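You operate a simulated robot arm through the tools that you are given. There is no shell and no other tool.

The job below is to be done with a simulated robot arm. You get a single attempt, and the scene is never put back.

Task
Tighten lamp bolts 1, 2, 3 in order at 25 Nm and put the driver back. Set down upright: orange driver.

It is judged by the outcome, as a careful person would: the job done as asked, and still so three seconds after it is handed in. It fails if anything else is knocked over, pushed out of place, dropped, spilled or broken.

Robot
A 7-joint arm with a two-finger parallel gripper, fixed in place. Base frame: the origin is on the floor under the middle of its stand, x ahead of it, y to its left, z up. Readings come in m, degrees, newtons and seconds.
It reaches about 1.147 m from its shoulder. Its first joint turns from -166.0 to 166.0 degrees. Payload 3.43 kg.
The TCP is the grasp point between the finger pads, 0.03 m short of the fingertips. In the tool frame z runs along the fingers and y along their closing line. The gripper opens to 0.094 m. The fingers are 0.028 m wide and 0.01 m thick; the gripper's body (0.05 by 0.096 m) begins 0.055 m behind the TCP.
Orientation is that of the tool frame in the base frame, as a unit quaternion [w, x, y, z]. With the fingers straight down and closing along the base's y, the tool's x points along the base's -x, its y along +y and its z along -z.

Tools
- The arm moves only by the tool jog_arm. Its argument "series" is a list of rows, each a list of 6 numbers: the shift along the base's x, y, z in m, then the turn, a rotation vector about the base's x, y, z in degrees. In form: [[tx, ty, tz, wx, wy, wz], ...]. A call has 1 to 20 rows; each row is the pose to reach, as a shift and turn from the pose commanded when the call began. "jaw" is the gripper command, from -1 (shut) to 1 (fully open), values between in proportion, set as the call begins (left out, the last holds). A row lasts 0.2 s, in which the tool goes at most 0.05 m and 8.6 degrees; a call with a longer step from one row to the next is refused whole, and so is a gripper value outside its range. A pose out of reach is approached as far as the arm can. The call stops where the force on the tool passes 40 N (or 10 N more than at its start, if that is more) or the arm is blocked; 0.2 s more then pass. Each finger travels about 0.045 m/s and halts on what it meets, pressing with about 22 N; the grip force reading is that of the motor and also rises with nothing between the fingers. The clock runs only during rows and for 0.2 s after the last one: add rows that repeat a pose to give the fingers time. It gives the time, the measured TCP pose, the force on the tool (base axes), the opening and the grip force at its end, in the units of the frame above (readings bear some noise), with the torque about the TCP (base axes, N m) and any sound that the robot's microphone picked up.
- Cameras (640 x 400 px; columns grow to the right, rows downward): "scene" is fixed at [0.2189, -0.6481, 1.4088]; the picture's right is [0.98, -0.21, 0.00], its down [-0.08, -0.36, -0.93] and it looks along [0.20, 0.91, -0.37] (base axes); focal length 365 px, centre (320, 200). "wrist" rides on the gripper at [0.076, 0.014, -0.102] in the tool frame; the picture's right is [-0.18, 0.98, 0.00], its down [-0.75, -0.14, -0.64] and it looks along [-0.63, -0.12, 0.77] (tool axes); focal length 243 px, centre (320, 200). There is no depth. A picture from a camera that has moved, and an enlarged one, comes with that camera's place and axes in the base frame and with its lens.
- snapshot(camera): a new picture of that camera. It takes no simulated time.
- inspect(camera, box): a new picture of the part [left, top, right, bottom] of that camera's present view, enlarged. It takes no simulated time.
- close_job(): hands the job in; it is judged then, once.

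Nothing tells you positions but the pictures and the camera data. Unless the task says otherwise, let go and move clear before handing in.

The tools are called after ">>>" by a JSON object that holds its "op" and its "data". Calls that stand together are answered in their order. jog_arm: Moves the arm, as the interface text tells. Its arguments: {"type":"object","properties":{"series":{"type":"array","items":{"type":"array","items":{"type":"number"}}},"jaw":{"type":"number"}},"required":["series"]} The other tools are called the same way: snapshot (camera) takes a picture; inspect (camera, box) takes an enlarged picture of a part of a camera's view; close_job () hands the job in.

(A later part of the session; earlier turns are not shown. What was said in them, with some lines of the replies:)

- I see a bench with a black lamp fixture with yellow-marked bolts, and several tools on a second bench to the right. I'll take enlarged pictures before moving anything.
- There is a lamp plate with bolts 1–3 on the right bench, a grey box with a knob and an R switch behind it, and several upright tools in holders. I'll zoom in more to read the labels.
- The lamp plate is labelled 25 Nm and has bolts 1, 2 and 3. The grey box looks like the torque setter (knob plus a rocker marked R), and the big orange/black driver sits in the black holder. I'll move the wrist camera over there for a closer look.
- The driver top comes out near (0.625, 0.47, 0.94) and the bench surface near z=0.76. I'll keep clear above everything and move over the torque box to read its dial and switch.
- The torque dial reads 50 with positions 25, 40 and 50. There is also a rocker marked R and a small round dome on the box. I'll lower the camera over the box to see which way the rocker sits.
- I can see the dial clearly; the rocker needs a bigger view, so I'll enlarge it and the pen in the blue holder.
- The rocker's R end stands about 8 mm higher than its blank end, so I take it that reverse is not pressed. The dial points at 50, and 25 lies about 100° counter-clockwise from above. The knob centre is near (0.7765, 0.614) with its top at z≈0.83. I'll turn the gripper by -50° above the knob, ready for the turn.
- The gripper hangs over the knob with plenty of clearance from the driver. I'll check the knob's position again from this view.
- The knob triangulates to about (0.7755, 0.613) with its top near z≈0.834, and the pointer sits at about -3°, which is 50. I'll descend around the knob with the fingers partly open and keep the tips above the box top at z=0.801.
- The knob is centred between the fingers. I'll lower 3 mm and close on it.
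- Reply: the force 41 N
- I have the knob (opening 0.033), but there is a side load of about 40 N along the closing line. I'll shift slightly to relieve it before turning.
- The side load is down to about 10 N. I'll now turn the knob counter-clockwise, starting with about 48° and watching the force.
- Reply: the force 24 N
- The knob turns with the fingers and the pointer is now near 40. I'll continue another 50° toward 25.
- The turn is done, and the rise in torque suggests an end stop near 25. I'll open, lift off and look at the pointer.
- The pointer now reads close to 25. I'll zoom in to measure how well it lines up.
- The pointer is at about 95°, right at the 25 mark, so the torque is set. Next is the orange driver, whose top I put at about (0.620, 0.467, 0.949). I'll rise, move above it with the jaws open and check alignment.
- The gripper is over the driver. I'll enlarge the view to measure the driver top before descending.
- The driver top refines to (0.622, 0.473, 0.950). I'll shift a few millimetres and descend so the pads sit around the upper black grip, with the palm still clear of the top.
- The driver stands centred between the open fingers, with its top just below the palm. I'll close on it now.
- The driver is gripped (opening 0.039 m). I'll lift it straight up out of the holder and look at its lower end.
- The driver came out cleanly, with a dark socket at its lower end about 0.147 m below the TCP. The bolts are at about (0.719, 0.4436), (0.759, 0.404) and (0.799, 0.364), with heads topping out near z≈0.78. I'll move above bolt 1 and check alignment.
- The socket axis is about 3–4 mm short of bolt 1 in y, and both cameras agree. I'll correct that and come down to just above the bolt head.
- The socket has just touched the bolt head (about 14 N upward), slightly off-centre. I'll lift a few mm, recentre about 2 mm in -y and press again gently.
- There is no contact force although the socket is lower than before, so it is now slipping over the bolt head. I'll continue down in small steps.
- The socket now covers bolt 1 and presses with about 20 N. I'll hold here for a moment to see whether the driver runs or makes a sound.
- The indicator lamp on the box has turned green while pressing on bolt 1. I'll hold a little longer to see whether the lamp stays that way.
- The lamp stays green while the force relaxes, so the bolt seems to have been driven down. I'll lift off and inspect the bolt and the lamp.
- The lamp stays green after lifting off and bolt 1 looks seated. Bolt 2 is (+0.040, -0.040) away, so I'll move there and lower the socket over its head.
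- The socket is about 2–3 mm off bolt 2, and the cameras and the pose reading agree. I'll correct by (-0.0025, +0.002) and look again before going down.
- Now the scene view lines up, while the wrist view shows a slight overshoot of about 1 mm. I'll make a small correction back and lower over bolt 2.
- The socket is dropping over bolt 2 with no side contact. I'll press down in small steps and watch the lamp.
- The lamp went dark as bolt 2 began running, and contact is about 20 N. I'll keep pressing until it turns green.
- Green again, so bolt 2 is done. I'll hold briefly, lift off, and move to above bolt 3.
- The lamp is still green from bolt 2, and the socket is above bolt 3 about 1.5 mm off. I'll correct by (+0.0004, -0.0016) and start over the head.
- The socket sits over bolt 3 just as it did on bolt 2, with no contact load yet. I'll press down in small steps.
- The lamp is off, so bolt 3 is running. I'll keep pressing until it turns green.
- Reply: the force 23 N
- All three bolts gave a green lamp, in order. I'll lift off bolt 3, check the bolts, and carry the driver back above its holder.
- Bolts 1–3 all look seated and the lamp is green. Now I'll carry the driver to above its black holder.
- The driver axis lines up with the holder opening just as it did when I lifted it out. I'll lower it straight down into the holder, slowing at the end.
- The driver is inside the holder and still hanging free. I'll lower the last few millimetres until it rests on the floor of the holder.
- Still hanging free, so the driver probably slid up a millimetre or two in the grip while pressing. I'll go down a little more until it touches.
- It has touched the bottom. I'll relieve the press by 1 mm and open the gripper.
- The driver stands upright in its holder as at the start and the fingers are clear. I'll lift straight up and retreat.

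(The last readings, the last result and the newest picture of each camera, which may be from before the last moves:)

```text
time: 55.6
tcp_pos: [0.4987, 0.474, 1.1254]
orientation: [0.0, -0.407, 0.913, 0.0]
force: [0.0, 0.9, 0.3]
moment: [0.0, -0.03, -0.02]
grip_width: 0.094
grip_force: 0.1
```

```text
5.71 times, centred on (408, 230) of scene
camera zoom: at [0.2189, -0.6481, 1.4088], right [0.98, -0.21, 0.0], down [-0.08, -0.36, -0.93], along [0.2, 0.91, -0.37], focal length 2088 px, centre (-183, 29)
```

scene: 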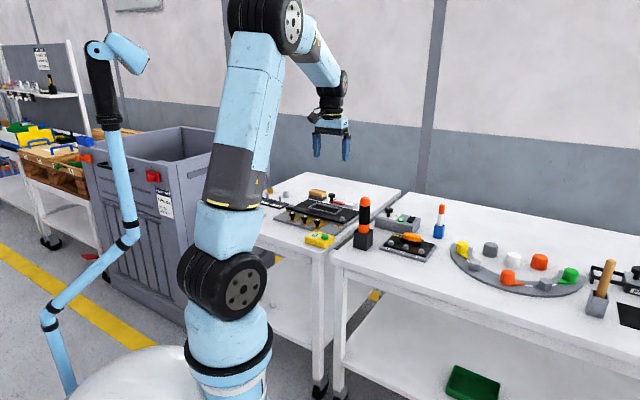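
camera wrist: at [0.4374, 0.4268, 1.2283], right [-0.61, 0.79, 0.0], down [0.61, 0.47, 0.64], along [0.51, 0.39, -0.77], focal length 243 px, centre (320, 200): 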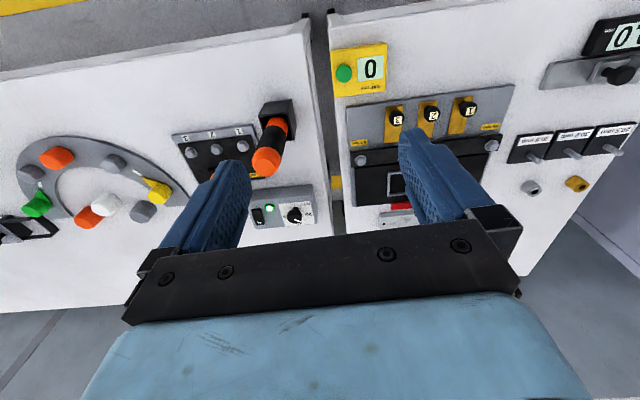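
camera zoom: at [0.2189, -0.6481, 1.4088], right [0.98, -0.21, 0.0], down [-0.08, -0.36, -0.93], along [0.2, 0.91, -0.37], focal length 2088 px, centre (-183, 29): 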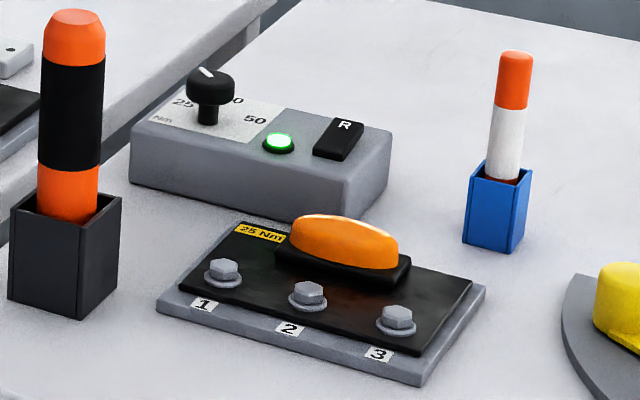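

The driver stands upright in its holder and the dial is at 25. Bolts 1–3 were each driven to a green lamp in order. Nothing else has moved and the gripper is clear, so I'm handing the job in.

>>> {"op": "close_job", "data": {}}

```text
The job is handed in.
```

I tightened lamp bolts 1, 2 and 3 in order at 25 Nm, then put the orange driver back upright in its black holder and handed the job in.

- **Torque setting:** the dial on the driver's control box was at 50 when I started. I turned it to 25 before touching any bolt.
- **Reverse switch:** I left it alone, because the end marked R was raised, which I took to mean the driver runs forward. I had no direct reading of the driver's direction.
- **Bolts:** each time, I pressed the driver onto the bolt until the box's lamp turned green. The lamp went dark when bolts 2 and 3 started and came back green on each. I took green to mean the set torque was reached; no torque value is shown.
- **Other items:** nothing else looked moved or knocked over in the final pictures, and the gripper was empty and clear of the benches.
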